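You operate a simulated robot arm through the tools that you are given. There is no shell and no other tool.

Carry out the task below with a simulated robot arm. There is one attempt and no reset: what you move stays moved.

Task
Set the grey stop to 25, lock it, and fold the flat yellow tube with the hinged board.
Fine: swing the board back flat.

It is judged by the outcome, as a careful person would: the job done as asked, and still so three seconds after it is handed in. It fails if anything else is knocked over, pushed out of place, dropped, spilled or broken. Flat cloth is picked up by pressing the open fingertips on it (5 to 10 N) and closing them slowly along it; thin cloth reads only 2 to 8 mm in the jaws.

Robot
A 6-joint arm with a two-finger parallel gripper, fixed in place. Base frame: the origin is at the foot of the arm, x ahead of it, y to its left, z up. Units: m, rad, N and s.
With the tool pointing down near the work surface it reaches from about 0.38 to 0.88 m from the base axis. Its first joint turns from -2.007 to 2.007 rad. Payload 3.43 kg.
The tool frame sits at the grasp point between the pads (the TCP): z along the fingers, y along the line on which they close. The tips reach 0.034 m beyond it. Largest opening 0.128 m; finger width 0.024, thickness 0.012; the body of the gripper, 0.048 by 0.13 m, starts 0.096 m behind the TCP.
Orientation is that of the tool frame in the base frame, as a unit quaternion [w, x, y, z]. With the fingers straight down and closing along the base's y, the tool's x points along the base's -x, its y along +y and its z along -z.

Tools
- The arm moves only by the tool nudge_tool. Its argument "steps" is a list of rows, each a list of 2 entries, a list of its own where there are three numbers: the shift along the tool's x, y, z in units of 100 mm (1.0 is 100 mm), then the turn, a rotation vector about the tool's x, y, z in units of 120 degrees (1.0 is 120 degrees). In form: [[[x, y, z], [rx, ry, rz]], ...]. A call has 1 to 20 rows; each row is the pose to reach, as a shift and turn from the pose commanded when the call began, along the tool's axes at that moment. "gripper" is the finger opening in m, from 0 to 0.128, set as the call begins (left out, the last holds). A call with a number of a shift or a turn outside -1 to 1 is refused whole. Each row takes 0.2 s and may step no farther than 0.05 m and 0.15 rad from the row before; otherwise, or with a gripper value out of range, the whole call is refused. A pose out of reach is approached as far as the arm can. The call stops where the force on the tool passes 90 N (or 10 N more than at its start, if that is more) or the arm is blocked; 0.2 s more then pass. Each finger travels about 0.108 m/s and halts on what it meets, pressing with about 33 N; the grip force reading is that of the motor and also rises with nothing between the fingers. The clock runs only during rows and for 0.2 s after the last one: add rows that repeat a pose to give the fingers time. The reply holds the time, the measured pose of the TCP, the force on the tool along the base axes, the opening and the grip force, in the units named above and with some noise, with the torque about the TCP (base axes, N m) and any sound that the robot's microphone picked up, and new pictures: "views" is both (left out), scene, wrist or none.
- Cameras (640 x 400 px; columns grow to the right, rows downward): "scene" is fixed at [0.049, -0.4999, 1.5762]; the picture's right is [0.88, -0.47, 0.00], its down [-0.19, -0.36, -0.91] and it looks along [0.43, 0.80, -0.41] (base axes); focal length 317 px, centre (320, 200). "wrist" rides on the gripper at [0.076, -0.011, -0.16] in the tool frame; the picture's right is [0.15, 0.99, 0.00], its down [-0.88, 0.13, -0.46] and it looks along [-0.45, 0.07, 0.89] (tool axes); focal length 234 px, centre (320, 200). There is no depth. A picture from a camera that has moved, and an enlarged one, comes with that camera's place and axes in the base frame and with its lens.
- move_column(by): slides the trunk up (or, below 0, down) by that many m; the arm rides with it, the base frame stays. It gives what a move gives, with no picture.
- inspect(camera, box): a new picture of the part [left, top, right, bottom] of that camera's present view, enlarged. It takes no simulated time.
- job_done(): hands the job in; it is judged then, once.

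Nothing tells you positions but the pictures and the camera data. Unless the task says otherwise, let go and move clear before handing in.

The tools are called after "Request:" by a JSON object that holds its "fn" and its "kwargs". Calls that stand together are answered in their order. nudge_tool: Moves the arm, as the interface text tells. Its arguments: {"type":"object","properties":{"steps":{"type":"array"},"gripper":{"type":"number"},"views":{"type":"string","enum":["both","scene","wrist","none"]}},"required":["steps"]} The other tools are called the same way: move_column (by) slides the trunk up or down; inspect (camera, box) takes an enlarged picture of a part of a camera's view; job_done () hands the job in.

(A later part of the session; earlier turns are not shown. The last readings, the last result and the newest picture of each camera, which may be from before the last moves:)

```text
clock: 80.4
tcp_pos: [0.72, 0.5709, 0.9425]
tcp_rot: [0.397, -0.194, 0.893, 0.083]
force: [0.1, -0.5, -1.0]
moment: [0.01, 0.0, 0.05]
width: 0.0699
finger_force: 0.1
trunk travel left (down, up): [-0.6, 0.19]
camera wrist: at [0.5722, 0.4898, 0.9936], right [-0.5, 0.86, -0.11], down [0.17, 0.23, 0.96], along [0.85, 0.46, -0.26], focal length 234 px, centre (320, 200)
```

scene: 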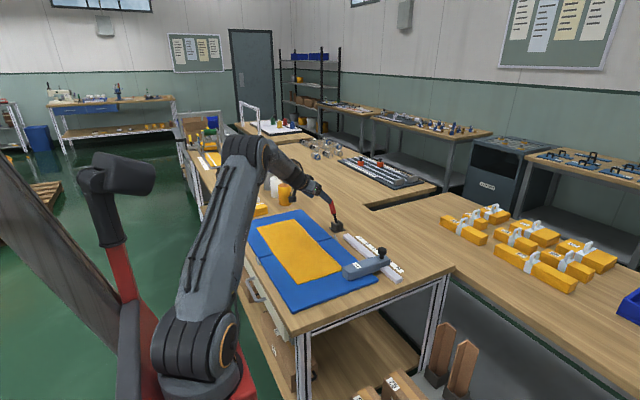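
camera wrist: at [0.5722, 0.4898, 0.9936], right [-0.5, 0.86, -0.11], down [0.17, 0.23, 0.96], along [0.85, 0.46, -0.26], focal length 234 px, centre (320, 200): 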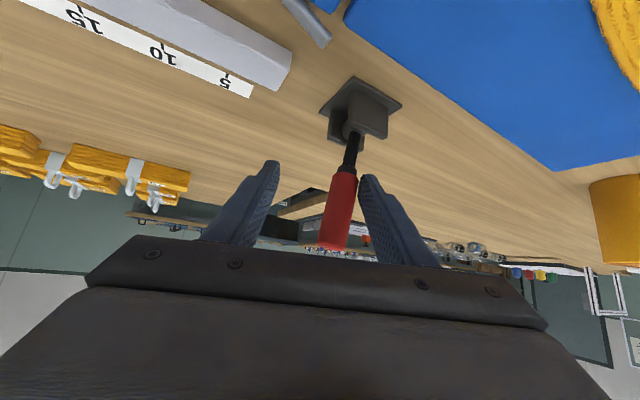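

Request:
{"fn": "nudge_tool", "kwargs": {"steps": [[[0.042, -0.136, -0.047], [0, 0, 0]], [[0.085, -0.272, -0.094], [0, 0, 0]], [[0.127, -0.408, -0.141], [0, 0, 0]]], "views": "wrist"}}

```text
clock: 81.2
tcp_pos: [0.7172, 0.5326, 0.9462]
tcp_rot: [0.397, -0.199, 0.892, 0.087]
force: [-1.4, 3.3, -0.2]
moment: [0.09, 0.06, 0.12]
width: 0.072
finger_force: 2.1
trunk travel left (down, up): [-0.6, 0.19]
camera wrist: at [0.569, 0.45, 0.9968], right [-0.51, 0.86, -0.11], down [0.17, 0.23, 0.96], along [0.85, 0.47, -0.26], focal length 234 px, centre (320, 200)
```

wrist: 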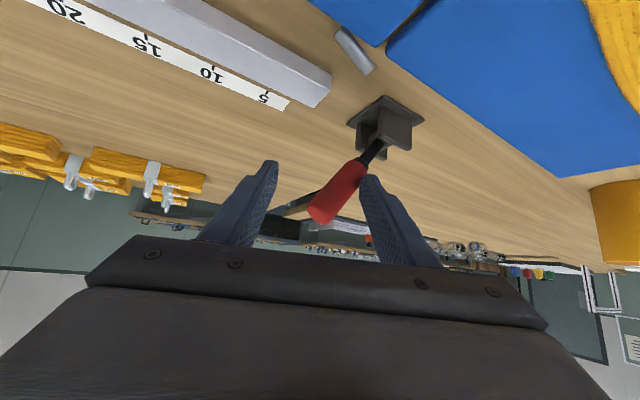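

The lever is back at its original angle and against its stop. I'll give it a slight extra press to seat it, then withdraw.

Request:
{"fn": "nudge_tool", "kwargs": {"steps": [[[0.011, -0.036, -0.013], [0, 0, 0]], [[0.017, -0.054, -0.019], [0, 0, 0]]], "views": "none"}}

Request:
{"fn": "nudge_tool", "kwargs": {"steps": [[[-0.03, 0.11, 0.04], [0, 0, 0]], [[-0.03, 0.11, -0.25], [0, 0, 0]], [[-0.03, 0.11, -0.6], [0, 0, 0]], [[-0.03, 0.11, -0.96], [0, 0, 0]]], "views": "none"}}

Request:
{"fn": "nudge_tool", "kwargs": {"steps": [[[0.07, -0.225, -0.3], [0, 0, 0]], [[0.14, -0.45, -0.6], [0, 0, 0]], [[0.14, -0.45, -0.6], [0, 0.06, 0]], [[0.14, -0.45, -0.6], [0, 0.12, 0]], [[0.14, -0.45, -0.6], [0, 0.18, 0]], [[0.14, -0.45, -0.6], [0, 0.24, 0]], [[0.14, -0.45, -0.6], [0, 0.3, 0]], [[0.14, -0.45, -0.6], [0, 0.36, 0]], [[0.14, -0.45, -0.6], [0, 0.4, 0]]], "views": "both"}}

```text
clock: 81.8
tcp_pos: [0.7186, 0.5281, 0.9487]
tcp_rot: [0.398, -0.198, 0.892, 0.087]
force: [-5.5, 11.6, 3.1]
moment: [0.39, 0.09, 0.38]
width: 0.0777
finger_force: 6.9
trunk travel left (down, up): [-0.6, 0.19]
```

```text
clock: 82.8
tcp_pos: [0.6497, 0.5102, 1.0133]
tcp_rot: [0.397, -0.197, 0.892, 0.086]
force: [0.7, -0.6, -0.3]
moment: [-0.01, -0.02, -0.04]
width: 0.0701
finger_force: 0.0
trunk travel left (down, up): [-0.6, 0.19]
```

```text
clock: 84.8
tcp_pos: [0.6216, 0.4419, 1.043]
tcp_rot: [-0.001, -0.215, 0.977, -0.002]
force: [-0.7, 0.0, -0.4]
moment: [0.05, -0.04, 0.01]
width: 0.07
finger_force: 0.0
trunk travel left (down, up): [-0.6, 0.19]
camera wrist: at [0.5573, 0.3999, 1.2022], right [-0.55, 0.84, 0.0], down [0.74, 0.49, 0.45], along [0.38, 0.25, -0.89], focal length 234 px, centre (320, 200)
```

scene: 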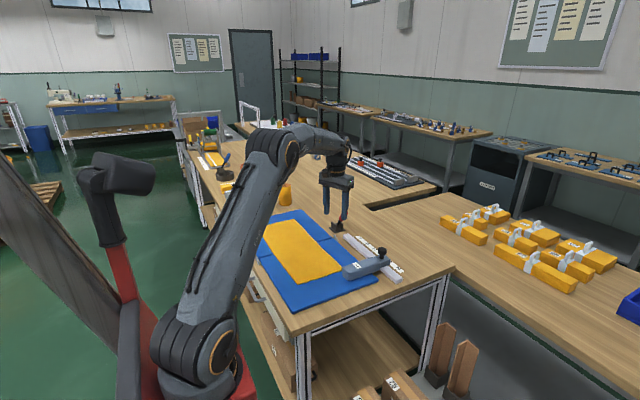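
wrist: 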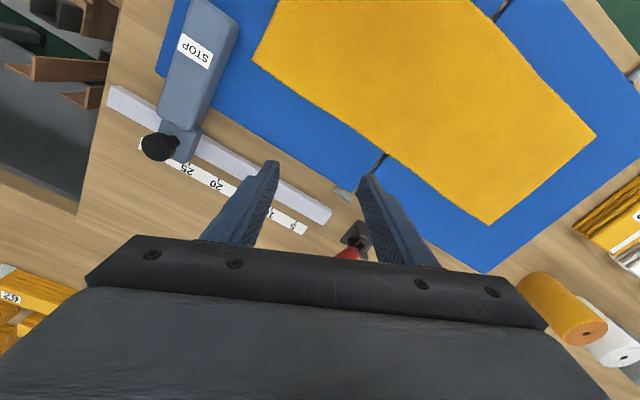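

The stop is at 25 and the lever is back at its locked angle. I'll turn the wrist back, travel over to the far panel's handle, and take a closer look on the way.

Request:
{"fn": "nudge_tool", "kwargs": {"steps": [[[0, 0, -0.1], [0, 0, 0.052]], [[0, 0, -0.2], [0, 0, 0.104]], [[0, 0, -0.3], [0, 0, 0.156]], [[0, 0, -0.4], [0, 0, 0.2083]]], "views": "wrist"}}

Request:
{"fn": "inspect", "kwargs": {"camera": "scene", "box": [315, 190, 415, 300]}}

```text
clock: 85.8
tcp_pos: [0.6211, 0.4435, 1.0832]
tcp_rot: [0.001, 0.002, 1.0, -0.002]
force: [0.0, -0.7, -0.3]
moment: [0.03, -0.01, 0.02]
width: 0.0699
finger_force: 0.0
trunk travel left (down, up): [-0.6, 0.19]
camera wrist: at [0.5454, 0.4323, 1.2422], right [-0.14, 0.99, 0.0], down [0.88, 0.13, 0.46], along [0.45, 0.06, -0.89], focal length 234 px, centre (320, 200)
```

wrist: 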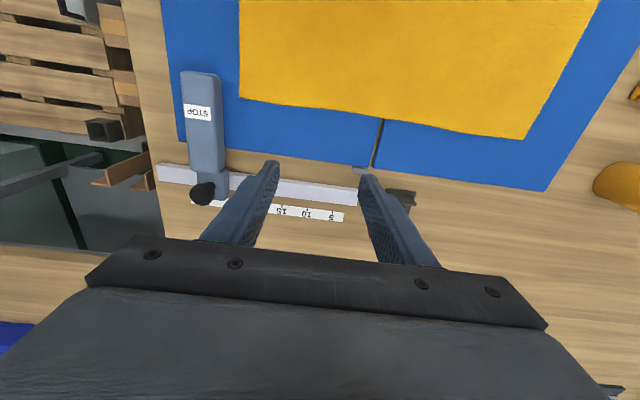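

```text
3.64 times, centred on (365, 245) of scene
camera zoom: at [0.049, -0.4999, 1.5762], right [0.88, -0.47, 0.0], down [-0.19, -0.36, -0.91], along [0.43, 0.8, -0.41], focal length 1153 px, centre (156, 36)
```

zoom: 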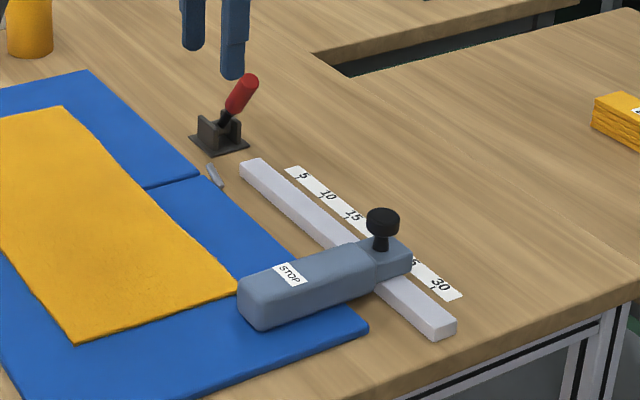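

The stop and lever look right, and nothing else is disturbed. I'll move over to the swing handle on the far panel.

Request:
{"fn": "nudge_tool", "kwargs": {"steps": [[[0.28, 0.22, 0], [0, 0, 0]], [[0.55, 0.45, 0], [0, 0, 0]], [[0.83, 0.7, 0], [0, 0, 0]]], "views": "none"}}

Request:
{"fn": "nudge_tool", "kwargs": {"steps": [[[0.28, 0.22, 0], [0, 0, 0]], [[0.55, 0.45, 0], [0, 0, 0]], [[0.83, 0.7, 0], [0, 0, 0]]], "views": "none"}}

Request:
{"fn": "nudge_tool", "kwargs": {"steps": [[[0.28, 0.22, 0], [0, 0, 0]], [[0.55, 0.45, 0], [0, 0, 0]], [[0.83, 0.7, 0], [0, 0, 0]]], "views": "both"}}

```text
clock: 86.6
tcp_pos: [0.5391, 0.5125, 1.0843]
tcp_rot: [0.0, 0.0, 1.0, -0.001]
force: [0.8, -0.3, -0.3]
moment: [0.03, 0.06, 0.0]
width: 0.0701
finger_force: 0.1
trunk travel left (down, up): [-0.6, 0.19]
```

```text
clock: 87.4
tcp_pos: [0.4543, 0.5829, 1.0801]
tcp_rot: [0.0, 0.001, 1.0, -0.001]
force: [0.6, -0.5, 0.2]
moment: [0.05, 0.04, -0.02]
width: 0.0701
finger_force: 0.1
trunk travel left (down, up): [-0.6, 0.19]
```

```text
clock: 88.2
tcp_pos: [0.3726, 0.6535, 1.081]
tcp_rot: [0.001, 0.002, 1.0, -0.002]
force: [0.3, -0.2, 0.7]
moment: [0.04, 0.03, 0.02]
width: 0.0699
finger_force: 0.1
trunk travel left (down, up): [-0.6, 0.19]
camera wrist: at [0.2972, 0.6413, 1.2403], right [-0.14, 0.99, 0.0], down [0.88, 0.13, 0.46], along [0.45, 0.06, -0.89], focal length 234 px, centre (320, 200)
```

scene: 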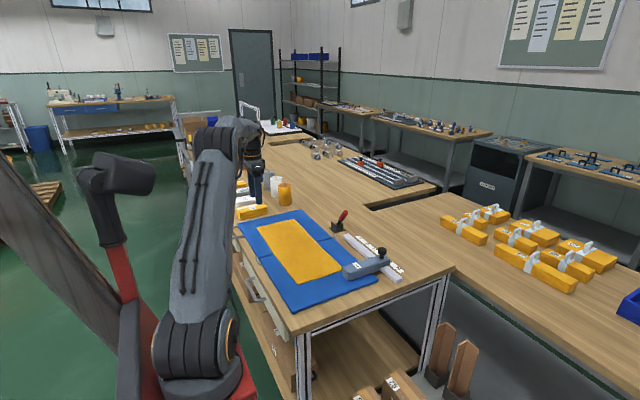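
wrist: 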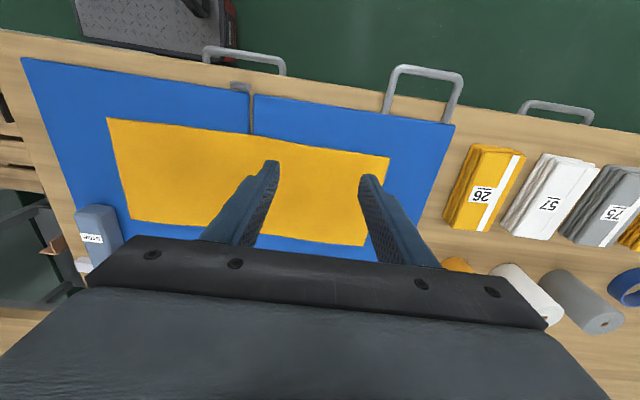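

Request:
{"fn": "inspect", "kwargs": {"camera": "wrist", "box": [350, 50, 490, 140]}}

Request:
{"fn": "inspect", "kwargs": {"camera": "wrist", "box": [20, 40, 460, 280]}}

Request:
{"fn": "inspect", "kwargs": {"camera": "scene", "box": [220, 200, 320, 290]}}

```text
4.44 times, centred on (420, 95) of wrist
camera zoom: at [0.2972, 0.6413, 1.2403], right [-0.14, 0.99, 0.0], down [0.88, 0.13, 0.46], along [0.45, 0.06, -0.89], focal length 1041 px, centre (-124, 667)
```

zoom: 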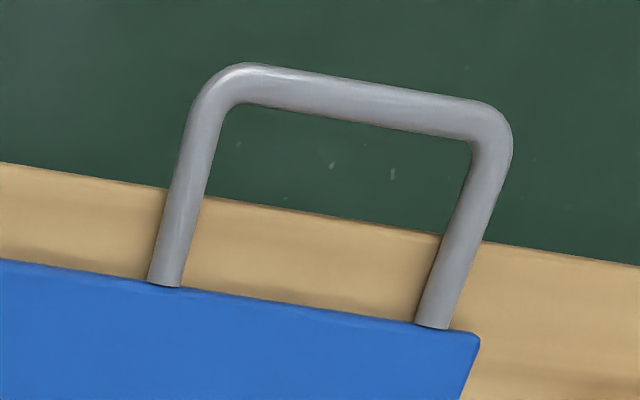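

```text
1.45 times, centred on (240, 160) of wrist
camera zoom: at [0.2972, 0.6413, 1.2403], right [-0.14, 0.99, 0.0], down [0.88, 0.13, 0.46], along [0.45, 0.06, -0.89], focal length 341 px, centre (436, 258)
```

zoom: 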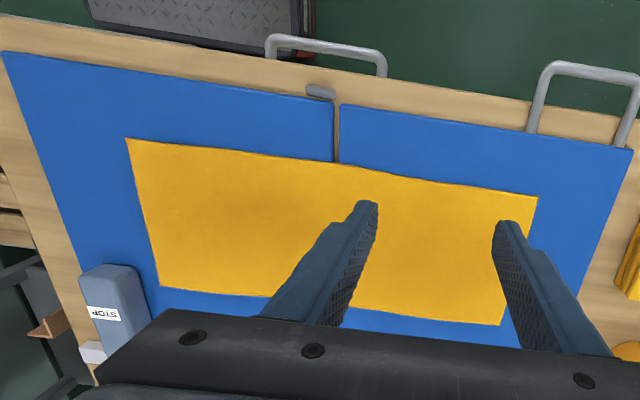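

```text
4.44 times, centred on (270, 245) of scene
camera zoom: at [0.049, -0.4999, 1.5762], right [0.88, -0.47, 0.0], down [-0.19, -0.36, -0.91], along [0.43, 0.8, -0.41], focal length 1409 px, centre (542, 0)
```

zoom: 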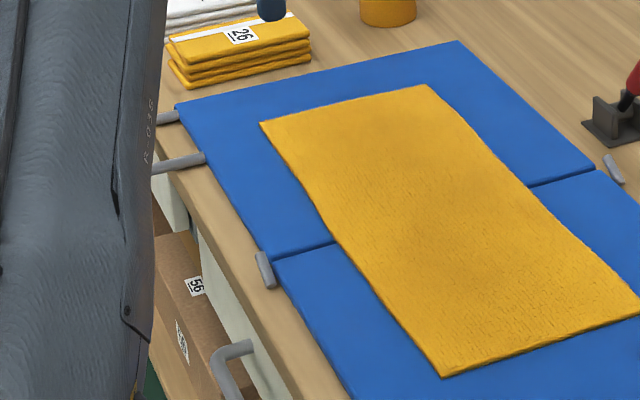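

The handle's inner leg runs along x at y ≈ 0.748, z ≈ 0.848, about 0.208 m from the hinge and roughly 12 mm thick. Because it's parallel to the hinge axis, I can grip it tool-down and it can spin in the pads as the board swings. I'll approach it now.

Request:
{"fn": "nudge_tool", "kwargs": {"steps": [[[0.28, 0.31, 0.2], [0, 0, 0]], [[0.55, 0.63, 0.5], [0, 0, 0]], [[0.7, 0.8, 0.75], [0, 0, 0]], [[0.83, 0.945, 0.95], [0, 0, 0]]], "gripper": 0.06, "views": "both"}}

```text
refused: row 2 steps farther than a row can; nothing moved
```

Request:
{"fn": "nudge_tool", "kwargs": {"steps": [[[0.21, 0.24, 0.2], [0, 0, 0]], [[0.42, 0.48, 0.4], [0, 0, 0]], [[0.63, 0.72, 0.6], [0, 0, 0]], [[0.83, 0.945, 0.8], [0, 0, 0]]], "gripper": 0.06, "views": "both"}}

```text
clock: 89.2
tcp_pos: [0.2871, 0.7489, 1.0041]
tcp_rot: [0.0, 0.001, 1.0, -0.002]
force: [0.3, 0.5, 0.6]
moment: [0.04, -0.03, 0.02]
width: 0.0599
finger_force: 0.2
trunk travel left (down, up): [-0.6, 0.19]
camera wrist: at [0.2111, 0.7371, 1.1625], right [-0.14, 0.99, 0.0], down [0.88, 0.13, 0.46], along [0.45, 0.06, -0.89], focal length 234 px, centre (320, 200)
```

scene: 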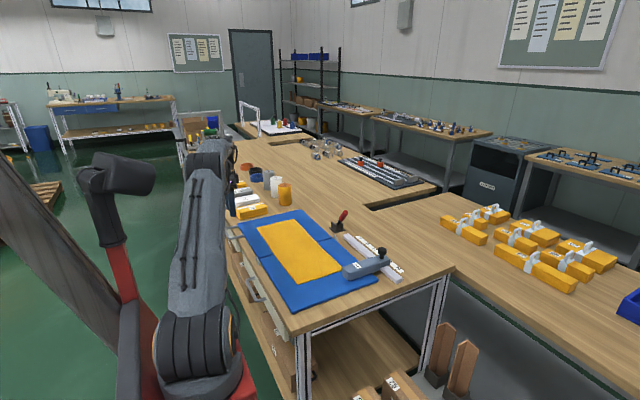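
wrist: 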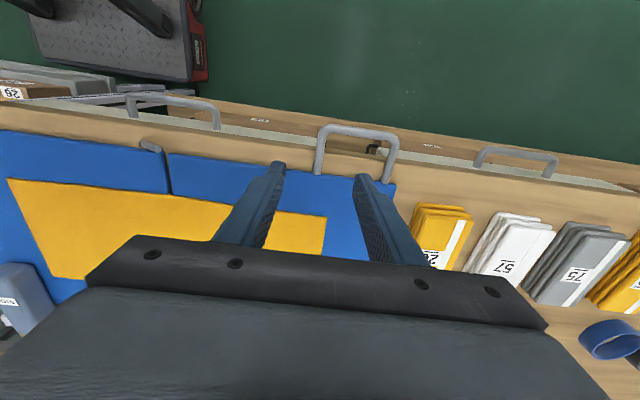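

The inner leg is centred between the fingers. I'll descend to it.

Request:
{"fn": "nudge_tool", "kwargs": {"steps": [[[-0.02, 0, 0.4], [0, 0, 0]], [[-0.03, 0, 0.8], [0, 0, 0]], [[-0.03, 0.01, 1.0], [0, 0, 0]]], "views": "wrist"}}

Request:
{"fn": "inspect", "kwargs": {"camera": "wrist", "box": [240, 80, 420, 230]}}

```text
clock: 90.0
tcp_pos: [0.2932, 0.7457, 0.9051]
tcp_rot: [0.0, 0.001, 1.0, -0.001]
force: [-0.3, 0.0, 0.5]
moment: [0.02, -0.02, -0.03]
width: 0.0599
finger_force: 0.1
trunk travel left (down, up): [-0.6, 0.19]
camera wrist: at [0.2177, 0.7344, 1.0633], right [-0.14, 0.99, 0.0], down [0.88, 0.13, 0.46], along [0.45, 0.06, -0.89], focal length 234 px, centre (320, 200)
```

wrist: 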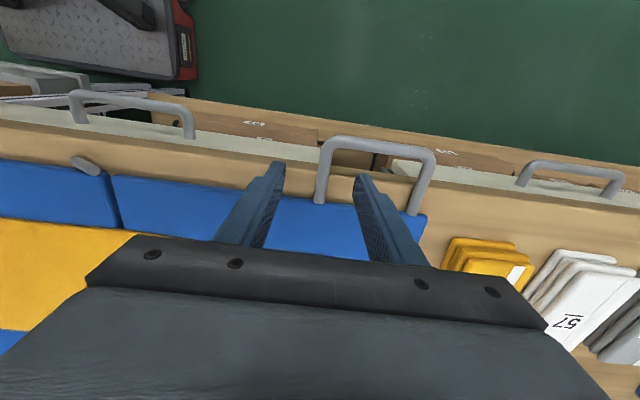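

```text
2.67 times, centred on (330, 155) of wrist
camera zoom: at [0.2177, 0.7344, 1.0633], right [-0.14, 0.99, 0.0], down [0.88, 0.13, 0.46], along [0.45, 0.06, -0.89], focal length 624 px, centre (293, 320)
```

zoom: 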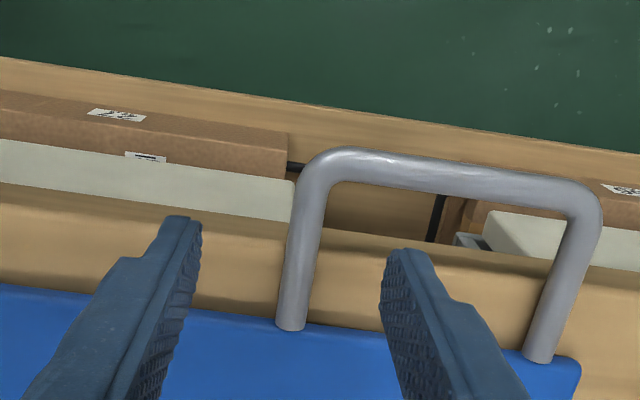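

Request:
{"fn": "nudge_tool", "kwargs": {"steps": [[[0.02, 0.04, 0.15], [0, 0, 0]], [[0.02, 0.04, 0.29], [0, 0, 0]], [[0.02, 0.04, 0.29], [0, 0, 0]]], "views": "wrist"}}

Request:
{"fn": "inspect", "kwargs": {"camera": "wrist", "box": [240, 80, 420, 230]}}

```text
clock: 90.8
tcp_pos: [0.2911, 0.7518, 0.8731]
tcp_rot: [0.001, 0.001, 1.0, -0.001]
force: [-2.3, -0.8, 8.1]
moment: [0.24, -0.03, 0.05]
width: 0.0595
finger_force: 0.0
trunk travel left (down, up): [-0.6, 0.19]
camera wrist: at [0.2155, 0.7393, 1.0329], right [-0.15, 0.99, 0.0], down [0.88, 0.13, 0.46], along [0.45, 0.07, -0.89], focal length 234 px, centre (320, 200)
```

wrist: 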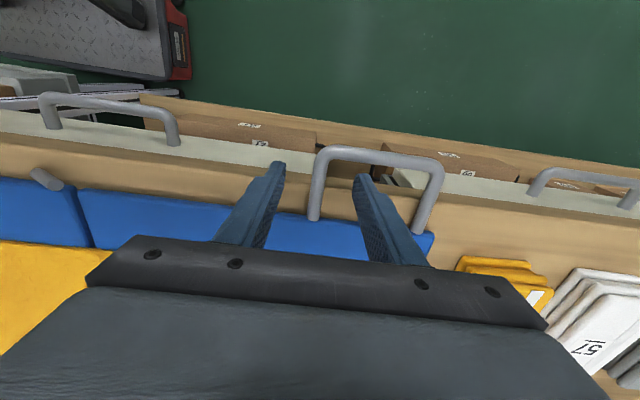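

```text
2.67 times, centred on (330, 155) of wrist
camera zoom: at [0.2155, 0.7393, 1.0329], right [-0.15, 0.99, 0.0], down [0.88, 0.13, 0.46], along [0.45, 0.07, -0.89], focal length 624 px, centre (293, 320)
```

zoom: 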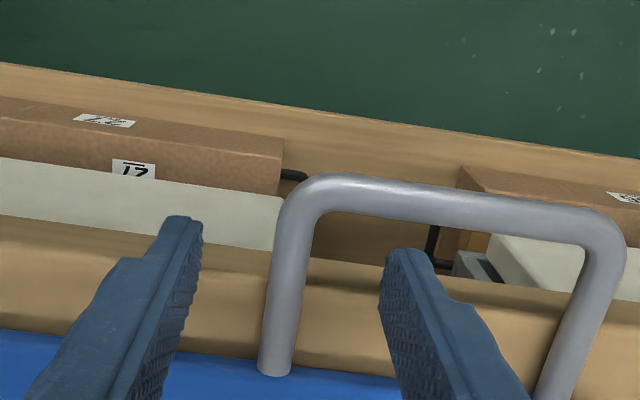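

The tips just touched the table edge (8 N). I'll raise 3 mm, nudge y, and close on the leg.

Request:
{"fn": "nudge_tool", "kwargs": {"steps": [[[0.02, -0.02, -0.03], [0, 0, 0]], [[0.02, -0.02, -0.03], [0, 0, 0]]], "views": "none"}}

Request:
{"fn": "nudge_tool", "kwargs": {"steps": [[[0, 0, 0], [0, 0, 0]], [[0, 0, 0], [0, 0, 0]], [[0, 0, 0], [0, 0, 0]]], "gripper": 0.0, "views": "wrist"}}

```text
clock: 91.4
tcp_pos: [0.2895, 0.75, 0.8757]
tcp_rot: [0.001, 0.001, 1.0, -0.002]
force: [-0.6, -0.6, 0.1]
moment: [0.01, 0.0, 0.0]
width: 0.0601
finger_force: 0.1
trunk travel left (down, up): [-0.6, 0.19]
```

```text
clock: 92.2
tcp_pos: [0.2895, 0.7515, 0.877]
tcp_rot: [0.001, 0.0, 1.0, 0.0]
force: [3.1, 17.9, -4.0]
moment: [0.54, -0.21, -1.1]
width: 0.0119
finger_force: 44.6
trunk travel left (down, up): [-0.6, 0.19]
camera wrist: at [0.2133, 0.7389, 1.0353], right [-0.14, 0.99, 0.0], down [0.88, 0.13, 0.46], along [0.45, 0.07, -0.89], focal length 234 px, centre (320, 200)
```

wrist: 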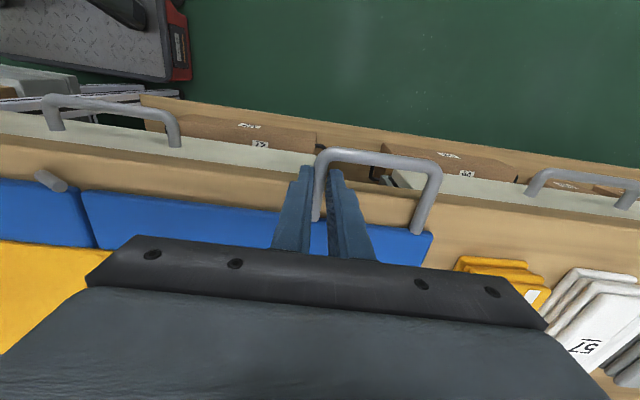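

Gripped on the leg (12 mm). I'll start the swing with a first 9° of arc, then check the force and that the board follows.

Request:
{"fn": "nudge_tool", "kwargs": {"steps": [[[0, 0.02, -0.166], [0, 0, 0]], [[0, 0.0, -0.332], [0, 0, 0]]], "views": "both"}}

```text
clock: 92.8
tcp_pos: [0.2901, 0.7503, 0.9092]
tcp_rot: [0.002, 0.0, 1.0, -0.001]
force: [8.2, 19.3, -1.6]
moment: [0.39, 0.02, -1.1]
width: 0.012
finger_force: 45.3
trunk travel left (down, up): [-0.6, 0.19]
camera wrist: at [0.2132, 0.7388, 1.0685], right [-0.14, 0.99, 0.0], down [0.88, 0.13, 0.46], along [0.45, 0.06, -0.89], focal length 234 px, centre (320, 200)
```

scene: 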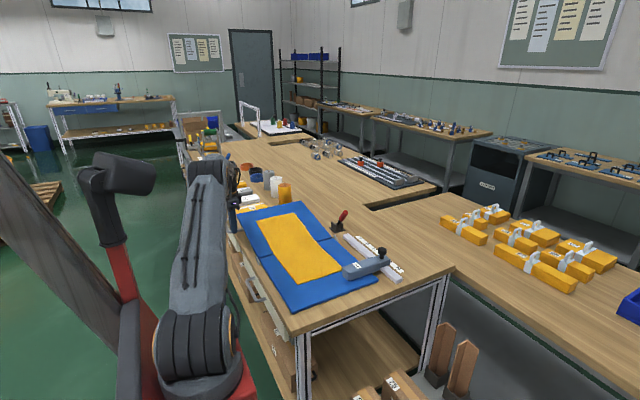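
wrist: 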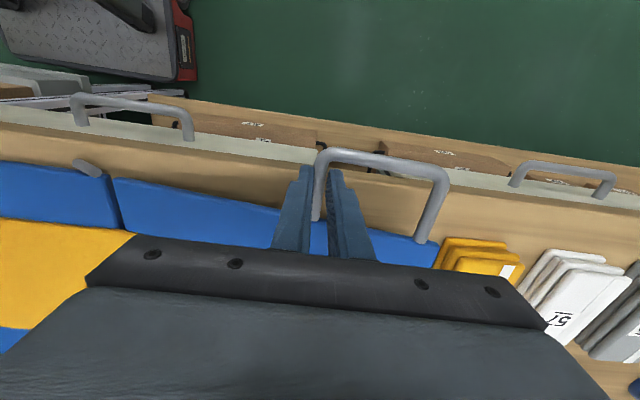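

The board lifts cleanly with low vertical load. I'll continue along the arc to about 35°.

Request:
{"fn": "nudge_tool", "kwargs": {"steps": [[[0, -0.041, -0.251], [0, 0, 0]], [[0, -0.119, -0.498], [0, 0, 0]], [[0, -0.226, -0.733], [0, 0, 0]], [[0, -0.361, -0.954], [0, 0, 0]]], "views": "both"}}

```text
clock: 93.8
tcp_pos: [0.288, 0.7171, 1.0072]
tcp_rot: [0.002, 0.001, 1.0, 0.004]
force: [11.6, 36.0, 19.5]
moment: [1.07, -0.29, -1.14]
width: 0.012
finger_force: 45.4
trunk travel left (down, up): [-0.6, 0.19]
camera wrist: at [0.2122, 0.7038, 1.1656], right [-0.15, 0.99, 0.01], down [0.88, 0.13, 0.46], along [0.45, 0.07, -0.89], focal length 234 px, centre (320, 200)
```

scene: 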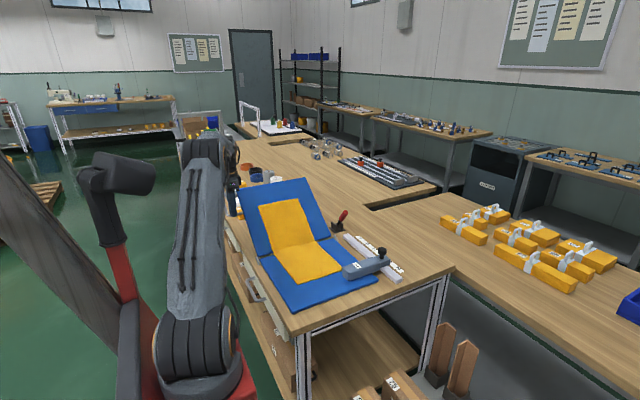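
wrist: 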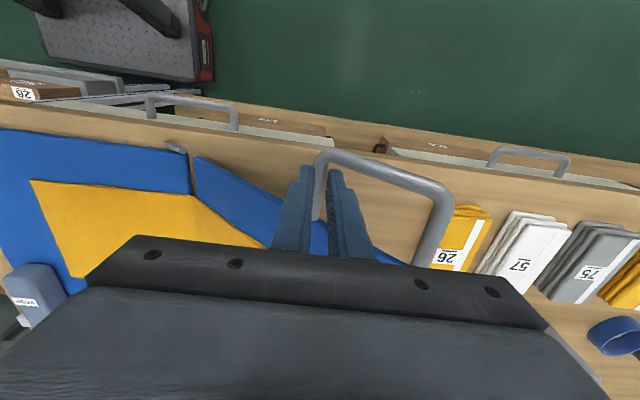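

The tube rides up with the panel, now at about 37°. From the force I refit the hinge axis about 14 mm above the handle plane. I'll continue the corrected arc.

Request:
{"fn": "nudge_tool", "kwargs": {"steps": [[[0, -0.133, -0.255], [0, 0, 0]], [[0, -0.343, -0.465], [0, 0, 0]], [[0, -0.58, -0.643], [0, 0, 0]], [[0, -0.839, -0.787], [0, 0, 0]]], "views": "both"}}

```text
clock: 94.8
tcp_pos: [0.2872, 0.6302, 1.0825]
tcp_rot: [0.0, 0.0, 1.0, -0.004]
force: [4.2, -1.8, -7.9]
moment: [-0.26, 0.41, -0.65]
width: 0.0119
finger_force: 45.3
trunk travel left (down, up): [-0.6, 0.19]
camera wrist: at [0.2129, 0.6192, 1.2414], right [-0.15, 0.99, -0.01], down [0.88, 0.13, 0.45], along [0.45, 0.06, -0.89], focal length 234 px, centre (320, 200)
```

scene: 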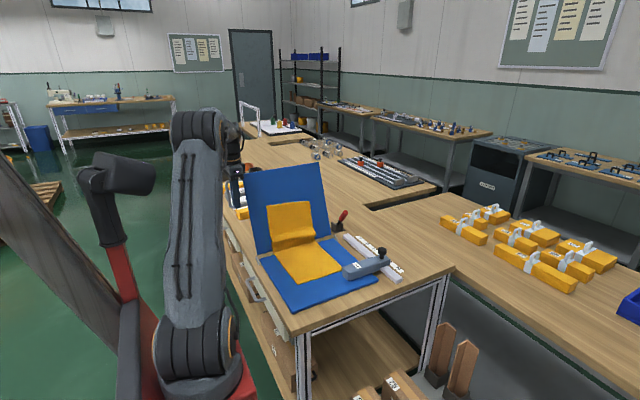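
wrist: 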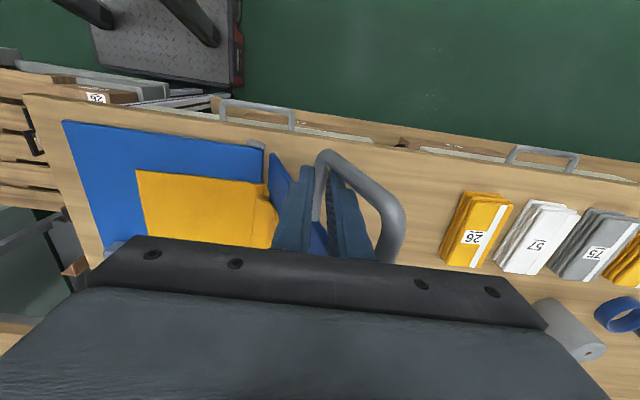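

Request:
{"fn": "inspect", "kwargs": {"camera": "scene", "box": [230, 150, 390, 310]}}

```text
2.50 times, centred on (310, 230) of scene
camera zoom: at [0.049, -0.4999, 1.5762], right [0.88, -0.47, 0.0], down [-0.19, -0.36, -0.91], along [0.43, 0.8, -0.41], focal length 793 px, centre (345, 125)
```

zoom: 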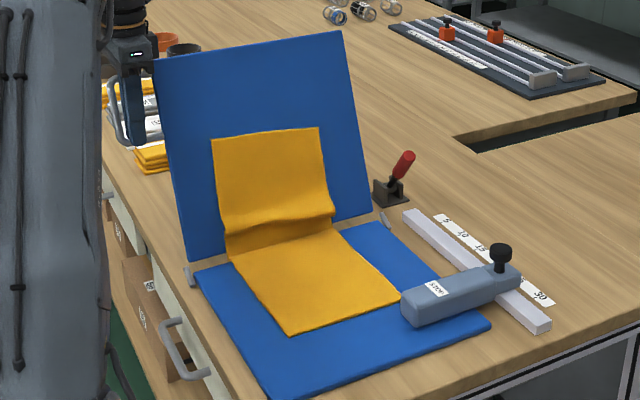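

The tube has begun to slip down the steep panel and bulge near the hinge. Pausing here won't help, so I'll take the board over the top at the fastest allowed rate.

Request:
{"fn": "nudge_tool", "kwargs": {"steps": [[[0, -0.456, -0.153], [0, 0, 0]], [[0, -0.935, -0.199], [0, 0, 0]]], "views": "scene"}}

Request:
{"fn": "inspect", "kwargs": {"camera": "scene", "box": [230, 150, 390, 310]}}

```text
clock: 95.3
tcp_pos: [0.2885, 0.6039, 1.0932]
tcp_rot: [0.0, 0.001, 1.0, 0.018]
force: [-8.1, 26.5, -44.5]
moment: [9.04, -2.45, -0.08]
width: 0.0115
finger_force: 45.0
trunk travel left (down, up): [-0.6, 0.19]
stopped in row 2: the force on the tool passed its limit at 109 N (the readings are from after the stop); the commanded pose is now the measured one
```

scene: 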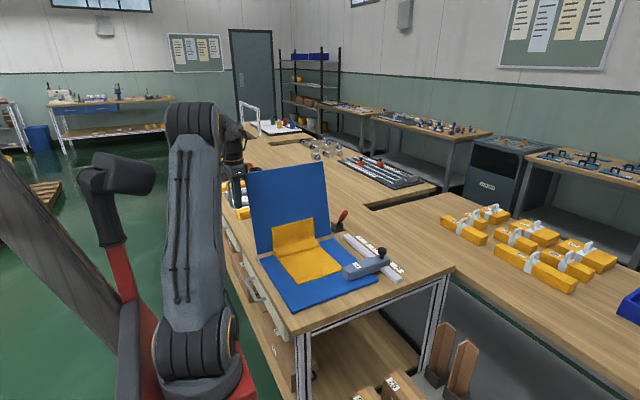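

```text
2.50 times, centred on (310, 230) of scene
camera zoom: at [0.049, -0.4999, 1.5762], right [0.88, -0.47, 0.0], down [-0.19, -0.36, -0.91], along [0.43, 0.8, -0.41], focal length 793 px, centre (345, 125)
```

zoom: 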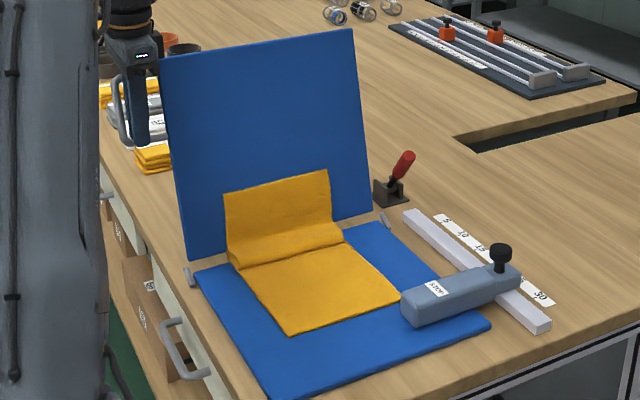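

The handle's outer leg has met my +y finger, so the tool-down grip on the inner leg can't go past about 75°. Gripping the outer leg avoids that clash. I'll lower the board back down the same arc under control and look at the tube.

Request:
{"fn": "nudge_tool", "kwargs": {"steps": [[[0, 0.222, 0.084], [0, 0, 0]], [[0, 0.421, 0.185], [0, 0, 0]], [[0, 0.607, 0.306], [0, 0, 0]], [[0, 0.78, 0.446], [0, 0, 0]], [[0, 0.986, 0.659], [0, 0, 0]]], "views": "scene"}}

Request:
{"fn": "inspect", "kwargs": {"camera": "scene", "box": [230, 150, 390, 310]}}

```text
clock: 96.5
tcp_pos: [0.2887, 0.7002, 1.0323]
tcp_rot: [-0.001, 0.0, 1.0, 0.013]
force: [-23.2, -9.4, -11.6]
moment: [-0.2, 0.9, -1.02]
width: 0.0118
finger_force: 44.9
trunk travel left (down, up): [-0.6, 0.19]
```

scene: 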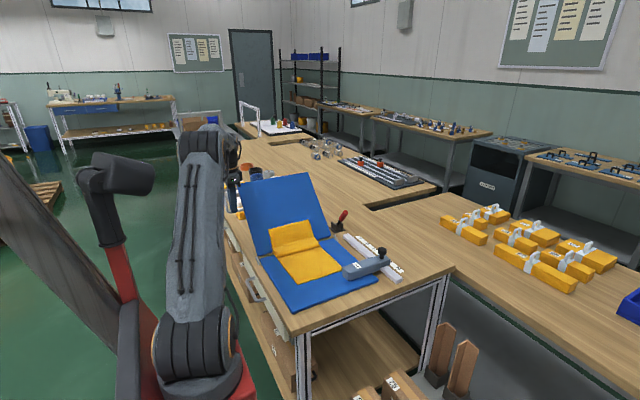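

```text
2.50 times, centred on (310, 230) of scene
camera zoom: at [0.049, -0.4999, 1.5762], right [0.88, -0.47, 0.0], down [-0.19, -0.36, -0.91], along [0.43, 0.8, -0.41], focal length 793 px, centre (345, 125)
```

zoom: 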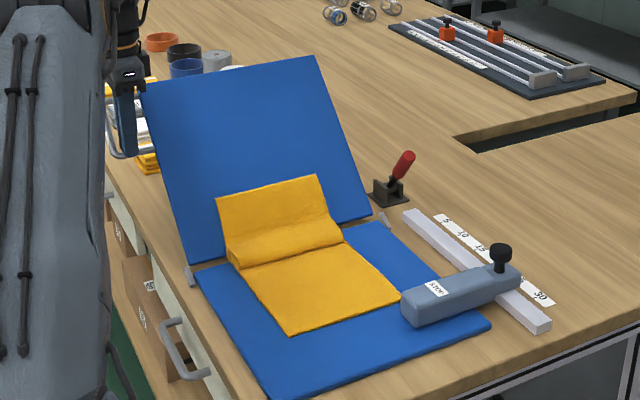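

Request:
{"fn": "nudge_tool", "kwargs": {"steps": [[[0, 0.134, 0.178], [0, 0, 0]], [[0, 0.248, 0.368], [0, 0, 0]], [[0, 0.342, 0.57], [0, 0, 0]], [[0, 0.415, 0.78], [0, 0, 0]], [[0, 0.465, 0.995], [0, 0, 0]]], "views": "none"}}

Request:
{"fn": "nudge_tool", "kwargs": {"steps": [[[0, 0.015, 0.2], [0, 0, 0]], [[0, 0.03, 0.38], [0, 0, 0]], [[0, 0.03, 0.49], [0, 0, 0]], [[0, 0.03, 0.49], [0, 0, 0]]], "views": "both"}}

```text
clock: 97.7
tcp_pos: [0.2904, 0.75, 0.9364]
tcp_rot: [0.001, 0.0, 1.0, 0.015]
force: [0.2, 0.0, -0.1]
moment: [0.03, -0.04, -0.02]
width: 0.0
finger_force: 32.9
trunk travel left (down, up): [-0.6, 0.19]
```

```text
clock: 98.7
tcp_pos: [0.2916, 0.7553, 0.8857]
tcp_rot: [0.001, 0.0, 1.0, 0.016]
force: [-1.9, -4.0, 17.9]
moment: [-0.22, 0.07, -0.01]
width: 0.0
finger_force: 33.1
trunk travel left (down, up): [-0.6, 0.19]
camera wrist: at [0.2167, 0.7382, 1.0453], right [-0.14, 0.99, 0.03], down [0.88, 0.11, 0.46], along [0.45, 0.09, -0.89], focal length 234 px, centre (320, 200)
```

scene: 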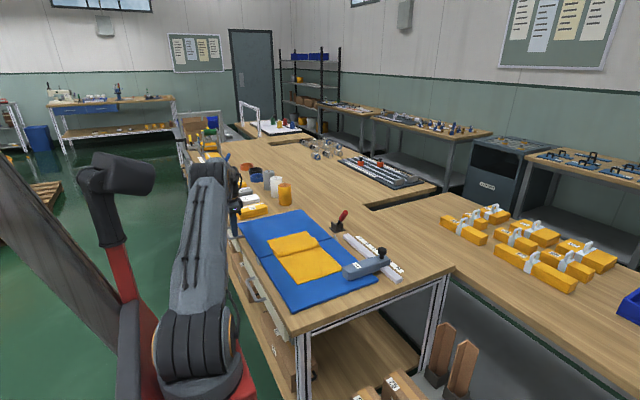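
wrist: 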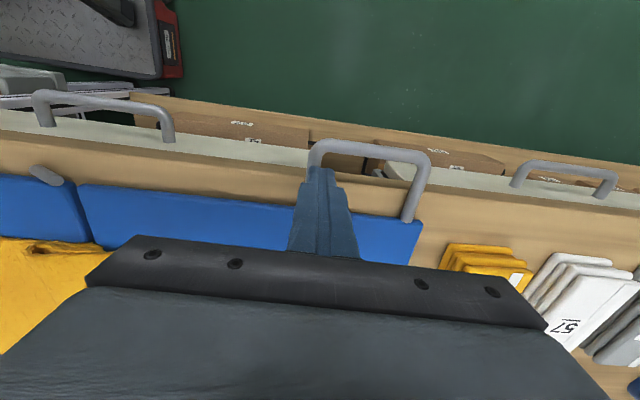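

The grip slipped off near the bottom, but the board is flat again. I'll rise and look at the state of the tube.

Request:
{"fn": "nudge_tool", "kwargs": {"steps": [[[0, 0, -0.4], [0, 0, 0]], [[0, 0, -0.8], [0, 0, 0]], [[0, 0, -1.0], [0, 0, 0]]], "views": "none"}}

Request:
{"fn": "nudge_tool", "kwargs": {"steps": [[[0, -0.3, -0.35], [0, 0, 0]], [[0, -0.6, -0.7], [0, 0, 0]], [[0, -1.0, -0.95], [0, 0, 0]]], "gripper": 0.06, "views": "both"}}

Request:
{"fn": "inspect", "kwargs": {"camera": "scene", "box": [220, 190, 400, 310]}}

Request:
{"fn": "inspect", "kwargs": {"camera": "wrist", "box": [0, 40, 460, 290]}}

```text
clock: 99.5
tcp_pos: [0.2924, 0.7502, 0.9855]
tcp_rot: [0.0, 0.001, 1.0, 0.014]
force: [-0.5, -0.1, -0.3]
moment: [-0.01, 0.03, -0.02]
width: 0.0
finger_force: 33.0
trunk travel left (down, up): [-0.6, 0.19]
```

```text
clock: 100.3
tcp_pos: [0.2924, 0.6473, 1.0748]
tcp_rot: [0.0, 0.001, 1.0, 0.014]
force: [0.0, 0.5, -0.3]
moment: [-0.06, 0.03, -0.01]
width: 0.06
finger_force: 0.0
trunk travel left (down, up): [-0.6, 0.19]
camera wrist: at [0.2173, 0.6299, 1.2333], right [-0.14, 0.99, 0.03], down [0.88, 0.12, 0.46], along [0.45, 0.09, -0.89], focal length 234 px, centre (320, 200)
```

scene: 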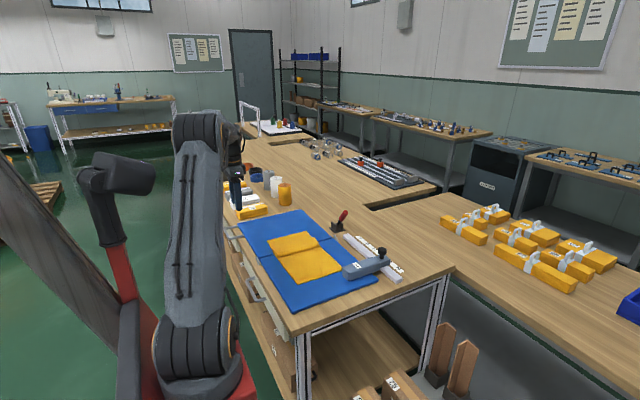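
wrist: 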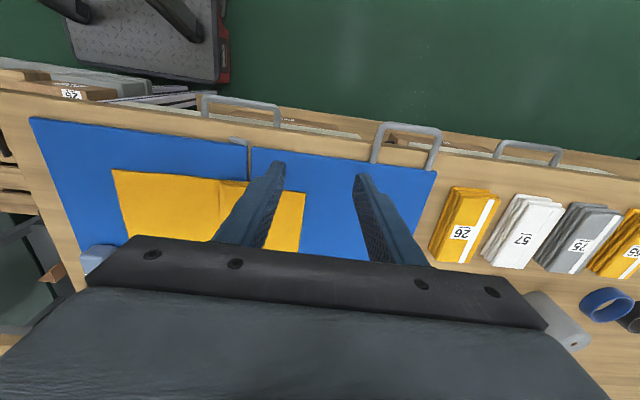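

```text
3.33 times, centred on (310, 250) of scene
camera zoom: at [0.049, -0.4999, 1.5762], right [0.88, -0.47, 0.0], down [-0.19, -0.36, -0.91], along [0.43, 0.8, -0.41], focal length 1057 px, centre (353, 33)
```

zoom: 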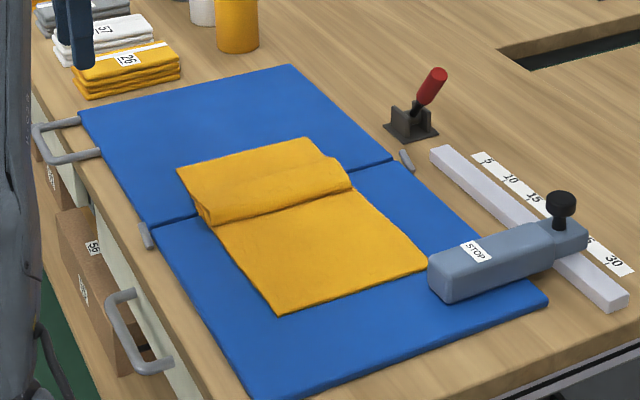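

```text
1.39 times, centred on (230, 165) of wrist
camera zoom: at [0.2173, 0.6299, 1.2333], right [-0.14, 0.99, 0.03], down [0.88, 0.12, 0.46], along [0.45, 0.09, -0.89], focal length 326 px, centre (445, 249)
```

zoom: 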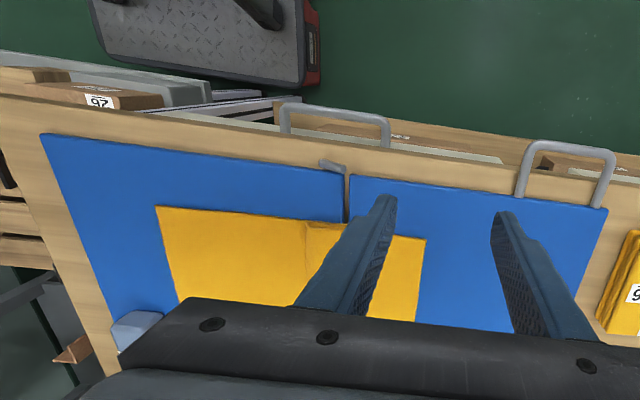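

The tube has slumped: the near half is still flat with its end at y ≈ 0.318, but the far end slid to about y ≈ 0.637, leaving a pleat over the hinge. I'll look from above before tidying it.

Request:
{"fn": "nudge_tool", "kwargs": {"steps": [[[-0.33, -0.1, 0], [0.0134, 0, 0]], [[-0.66, -0.2, 0], [0.0134, 0, 0]], [[-1.0, -0.3, 0], [0.0134, 0, 0]]], "gripper": 0.03, "views": "none"}}

Request:
{"fn": "nudge_tool", "kwargs": {"steps": [[[-0.25, -0.25, 0], [0, 0, 0]], [[-0.5, -0.5, 0], [0, 0, 0]]], "views": "wrist"}}

Request:
{"fn": "inspect", "kwargs": {"camera": "wrist", "box": [140, 60, 500, 280]}}

```text
clock: 101.1
tcp_pos: [0.3889, 0.6171, 1.077]
tcp_rot: [0.001, 0.001, 1.0, 0.001]
force: [0.1, -0.2, -0.5]
moment: [-0.04, -0.06, 0.02]
width: 0.0298
finger_force: 0.0
trunk travel left (down, up): [-0.6, 0.19]
```

```text
clock: 101.7
tcp_pos: [0.4389, 0.5671, 1.0783]
tcp_rot: [0.001, 0.001, 1.0, 0.001]
force: [-0.1, -0.4, -0.2]
moment: [-0.02, -0.02, 0.06]
width: 0.0299
finger_force: 0.0
trunk travel left (down, up): [-0.6, 0.19]
camera wrist: at [0.3637, 0.5546, 1.237], right [-0.14, 0.99, 0.0], down [0.88, 0.13, 0.46], along [0.45, 0.07, -0.89], focal length 234 px, centre (320, 200)
```

wrist: 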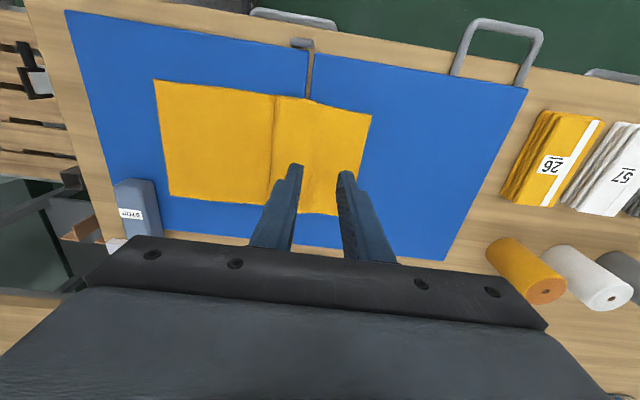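

```text
1.78 times, centred on (320, 170) of wrist
camera zoom: at [0.3637, 0.5546, 1.237], right [-0.14, 0.99, 0.0], down [0.88, 0.13, 0.46], along [0.45, 0.07, -0.89], focal length 416 px, centre (320, 253)
```

zoom: 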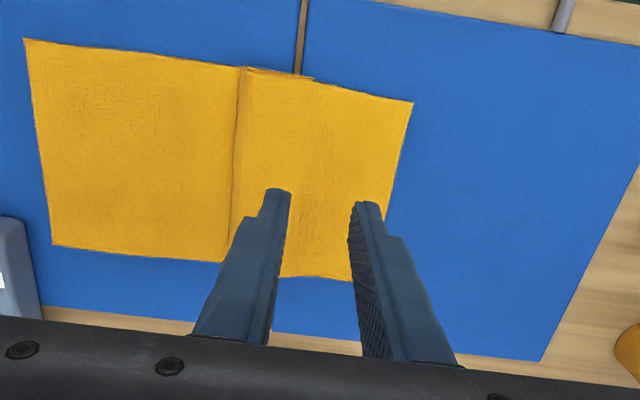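

Seen from above, the flap's free edge is near y ≈ 0.636 at mid-width, a single layer there. I'll pick that edge with the fingertips, carry the flap over the hinge line to make the fold, then swing the board over it. First I'll position above the edge.

Request:
{"fn": "nudge_tool", "kwargs": {"steps": [[[-0.19, 0.2, 0.3], [0, 0, 0]], [[-0.38, 0.41, 0.6], [0, 0, 0]], [[-0.56, 0.62, 0.9], [0, 0, 0]]], "views": "none"}}

Request:
{"fn": "nudge_tool", "kwargs": {"steps": [[[0, 0, 0.3], [0, 0, 0]], [[0, 0, 0.6], [0, 0, 0]], [[0, 0, 0.8], [0, 0, 0]]], "views": "both"}}

Request:
{"fn": "inspect", "kwargs": {"camera": "wrist", "box": [220, 100, 440, 260]}}

```text
clock: 102.5
tcp_pos: [0.4966, 0.6318, 0.9916]
tcp_rot: [0.0, 0.001, 1.0, 0.001]
force: [-0.7, -0.5, 1.1]
moment: [0.04, -0.03, -0.02]
width: 0.03
finger_force: 0.1
trunk travel left (down, up): [-0.6, 0.19]
```

```text
clock: 103.3
tcp_pos: [0.4948, 0.6337, 0.907]
tcp_rot: [0.001, 0.001, 1.0, 0.001]
force: [-1.2, -1.3, -0.3]
moment: [0.03, -0.01, 0.03]
width: 0.03
finger_force: 0.0
trunk travel left (down, up): [-0.6, 0.19]
camera wrist: at [0.4183, 0.62, 1.0659], right [-0.14, 0.99, 0.0], down [0.88, 0.13, 0.46], along [0.45, 0.07, -0.89], focal length 234 px, centre (320, 200)
```

scene: 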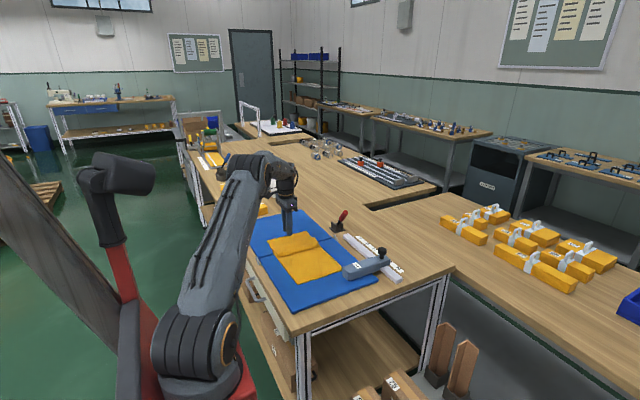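
wrist: 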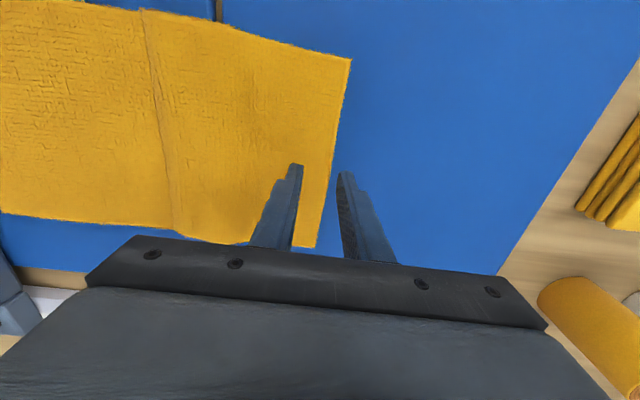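

```text
2.50 times, centred on (330, 180) of wrist
camera zoom: at [0.4183, 0.62, 1.0659], right [-0.14, 0.99, 0.0], down [0.88, 0.13, 0.46], along [0.45, 0.07, -0.89], focal length 585 px, centre (295, 250)
```

zoom: 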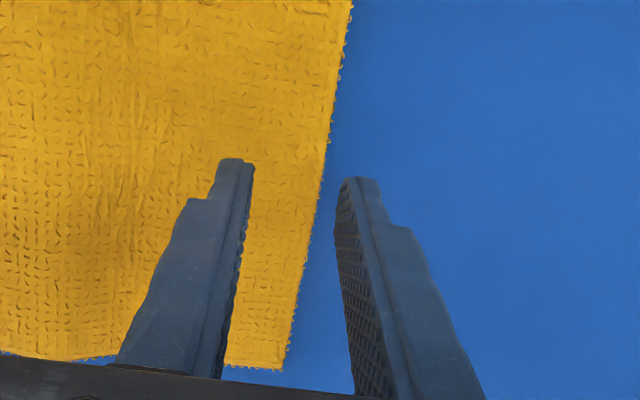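

The free edge runs between the fingertips, with one on the tube and one just off it. I'll press down gently until I feel a few newtons.

Request:
{"fn": "nudge_tool", "kwargs": {"steps": [[[0, 0, 0.07], [0, 0, 0]], [[0, 0, 0.13], [0, 0, 0]], [[0, 0, 0.16], [0, 0, 0]]], "views": "none"}}

Request:
{"fn": "nudge_tool", "kwargs": {"steps": [[[0, 0, 0.03], [0, 0, 0]], [[0, 0, 0.03], [0, 0, 0]]], "views": "none"}}

```text
clock: 104.1
tcp_pos: [0.4968, 0.6308, 0.8912]
tcp_rot: [0.001, 0.001, 1.0, 0.0]
force: [-0.1, -0.2, 0.3]
moment: [-0.03, -0.01, -0.01]
width: 0.0299
finger_force: 0.0
trunk travel left (down, up): [-0.6, 0.19]
```

```text
clock: 104.7
tcp_pos: [0.496, 0.6311, 0.8897]
tcp_rot: [0.001, 0.001, 1.0, 0.001]
force: [-1.5, -0.4, 7.6]
moment: [-0.16, 0.07, -0.01]
width: 0.0299
finger_force: 0.0
trunk travel left (down, up): [-0.6, 0.19]
```

7.6 N on the cloth. I'll close slowly along it.

Request:
{"fn": "nudge_tool", "kwargs": {"steps": [[[0, 0, 0], [0, 0, 0]]], "gripper": 0.025, "views": "none"}}

Request:
{"fn": "nudge_tool", "kwargs": {"steps": [[[0, 0, 0], [0, 0, 0]]], "gripper": 0.02, "views": "none"}}

Request:
{"fn": "nudge_tool", "kwargs": {"steps": [[[0, 0, 0], [0, 0, 0]]], "gripper": 0.015, "views": "none"}}

Request:
{"fn": "nudge_tool", "kwargs": {"steps": [[[0, 0, 0], [0, 0, 0]]], "gripper": 0.01, "views": "none"}}

Request:
{"fn": "nudge_tool", "kwargs": {"steps": [[[0, 0, 0], [0, 0, 0]]], "gripper": 0.005, "views": "none"}}

Request:
{"fn": "nudge_tool", "kwargs": {"steps": [[[0, 0, 0], [0, 0, 0]], [[0, 0, 0], [0, 0, 0]]], "gripper": 0.0, "views": "both"}}

```text
clock: 105.1
tcp_pos: [0.4978, 0.6313, 0.8895]
tcp_rot: [0.001, 0.001, 1.0, 0.001]
force: [0.9, 1.7, 10.3]
moment: [-0.11, -0.02, 0.06]
width: 0.0241
finger_force: 0.1
trunk travel left (down, up): [-0.6, 0.19]
```

```text
clock: 105.5
tcp_pos: [0.4969, 0.6303, 0.8889]
tcp_rot: [0.001, 0.001, 1.0, 0.0]
force: [1.6, 0.2, 10.5]
moment: [-0.13, -0.05, 0.01]
width: 0.0193
finger_force: 0.1
trunk travel left (down, up): [-0.6, 0.19]
```

```text
clock: 105.9
tcp_pos: [0.4964, 0.6314, 0.8891]
tcp_rot: [0.001, 0.001, 1.0, 0.001]
force: [0.3, 0.0, 12.5]
moment: [-0.13, -0.03, -0.01]
width: 0.0151
finger_force: 0.3
trunk travel left (down, up): [-0.6, 0.19]
```

```text
clock: 106.3
tcp_pos: [0.496, 0.631, 0.8878]
tcp_rot: [0.0, 0.001, 1.0, 0.001]
force: [0.5, 2.3, 12.9]
moment: [-0.02, 0.01, 0.0]
width: 0.0102
finger_force: 0.3
trunk travel left (down, up): [-0.6, 0.19]
```

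```text
clock: 106.7
tcp_pos: [0.4962, 0.6307, 0.8878]
tcp_rot: [0.0, 0.001, 1.0, 0.001]
force: [0.3, -5.4, 15.4]
moment: [-0.23, -0.03, -0.03]
width: 0.005
finger_force: 7.0
trunk travel left (down, up): [-0.6, 0.19]
```

```text
clock: 107.3
tcp_pos: [0.4961, 0.631, 0.8892]
tcp_rot: [0.001, 0.002, 1.0, 0.001]
force: [0.0, -4.4, 15.0]
moment: [-0.19, -0.03, 0.01]
width: 0.0037
finger_force: 33.1
trunk travel left (down, up): [-0.6, 0.19]
camera wrist: at [0.4206, 0.6181, 1.0477], right [-0.14, 0.99, 0.0], down [0.88, 0.13, 0.46], along [0.45, 0.07, -0.89], focal length 234 px, centre (320, 200)
```

scene: 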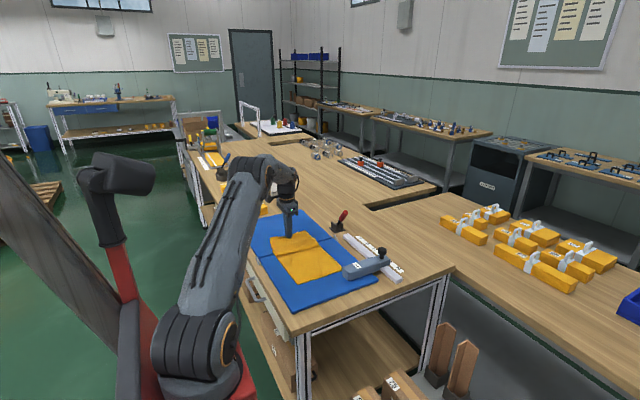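
wrist: 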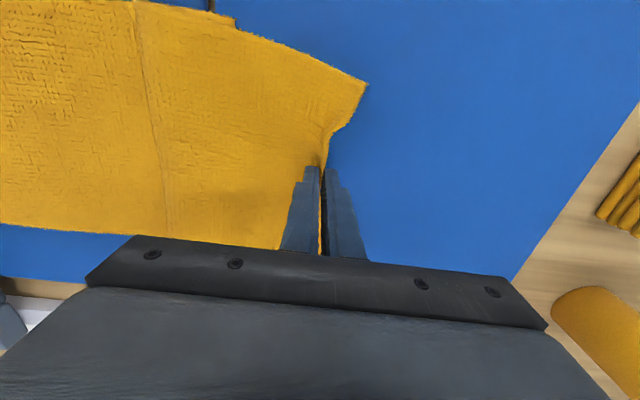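

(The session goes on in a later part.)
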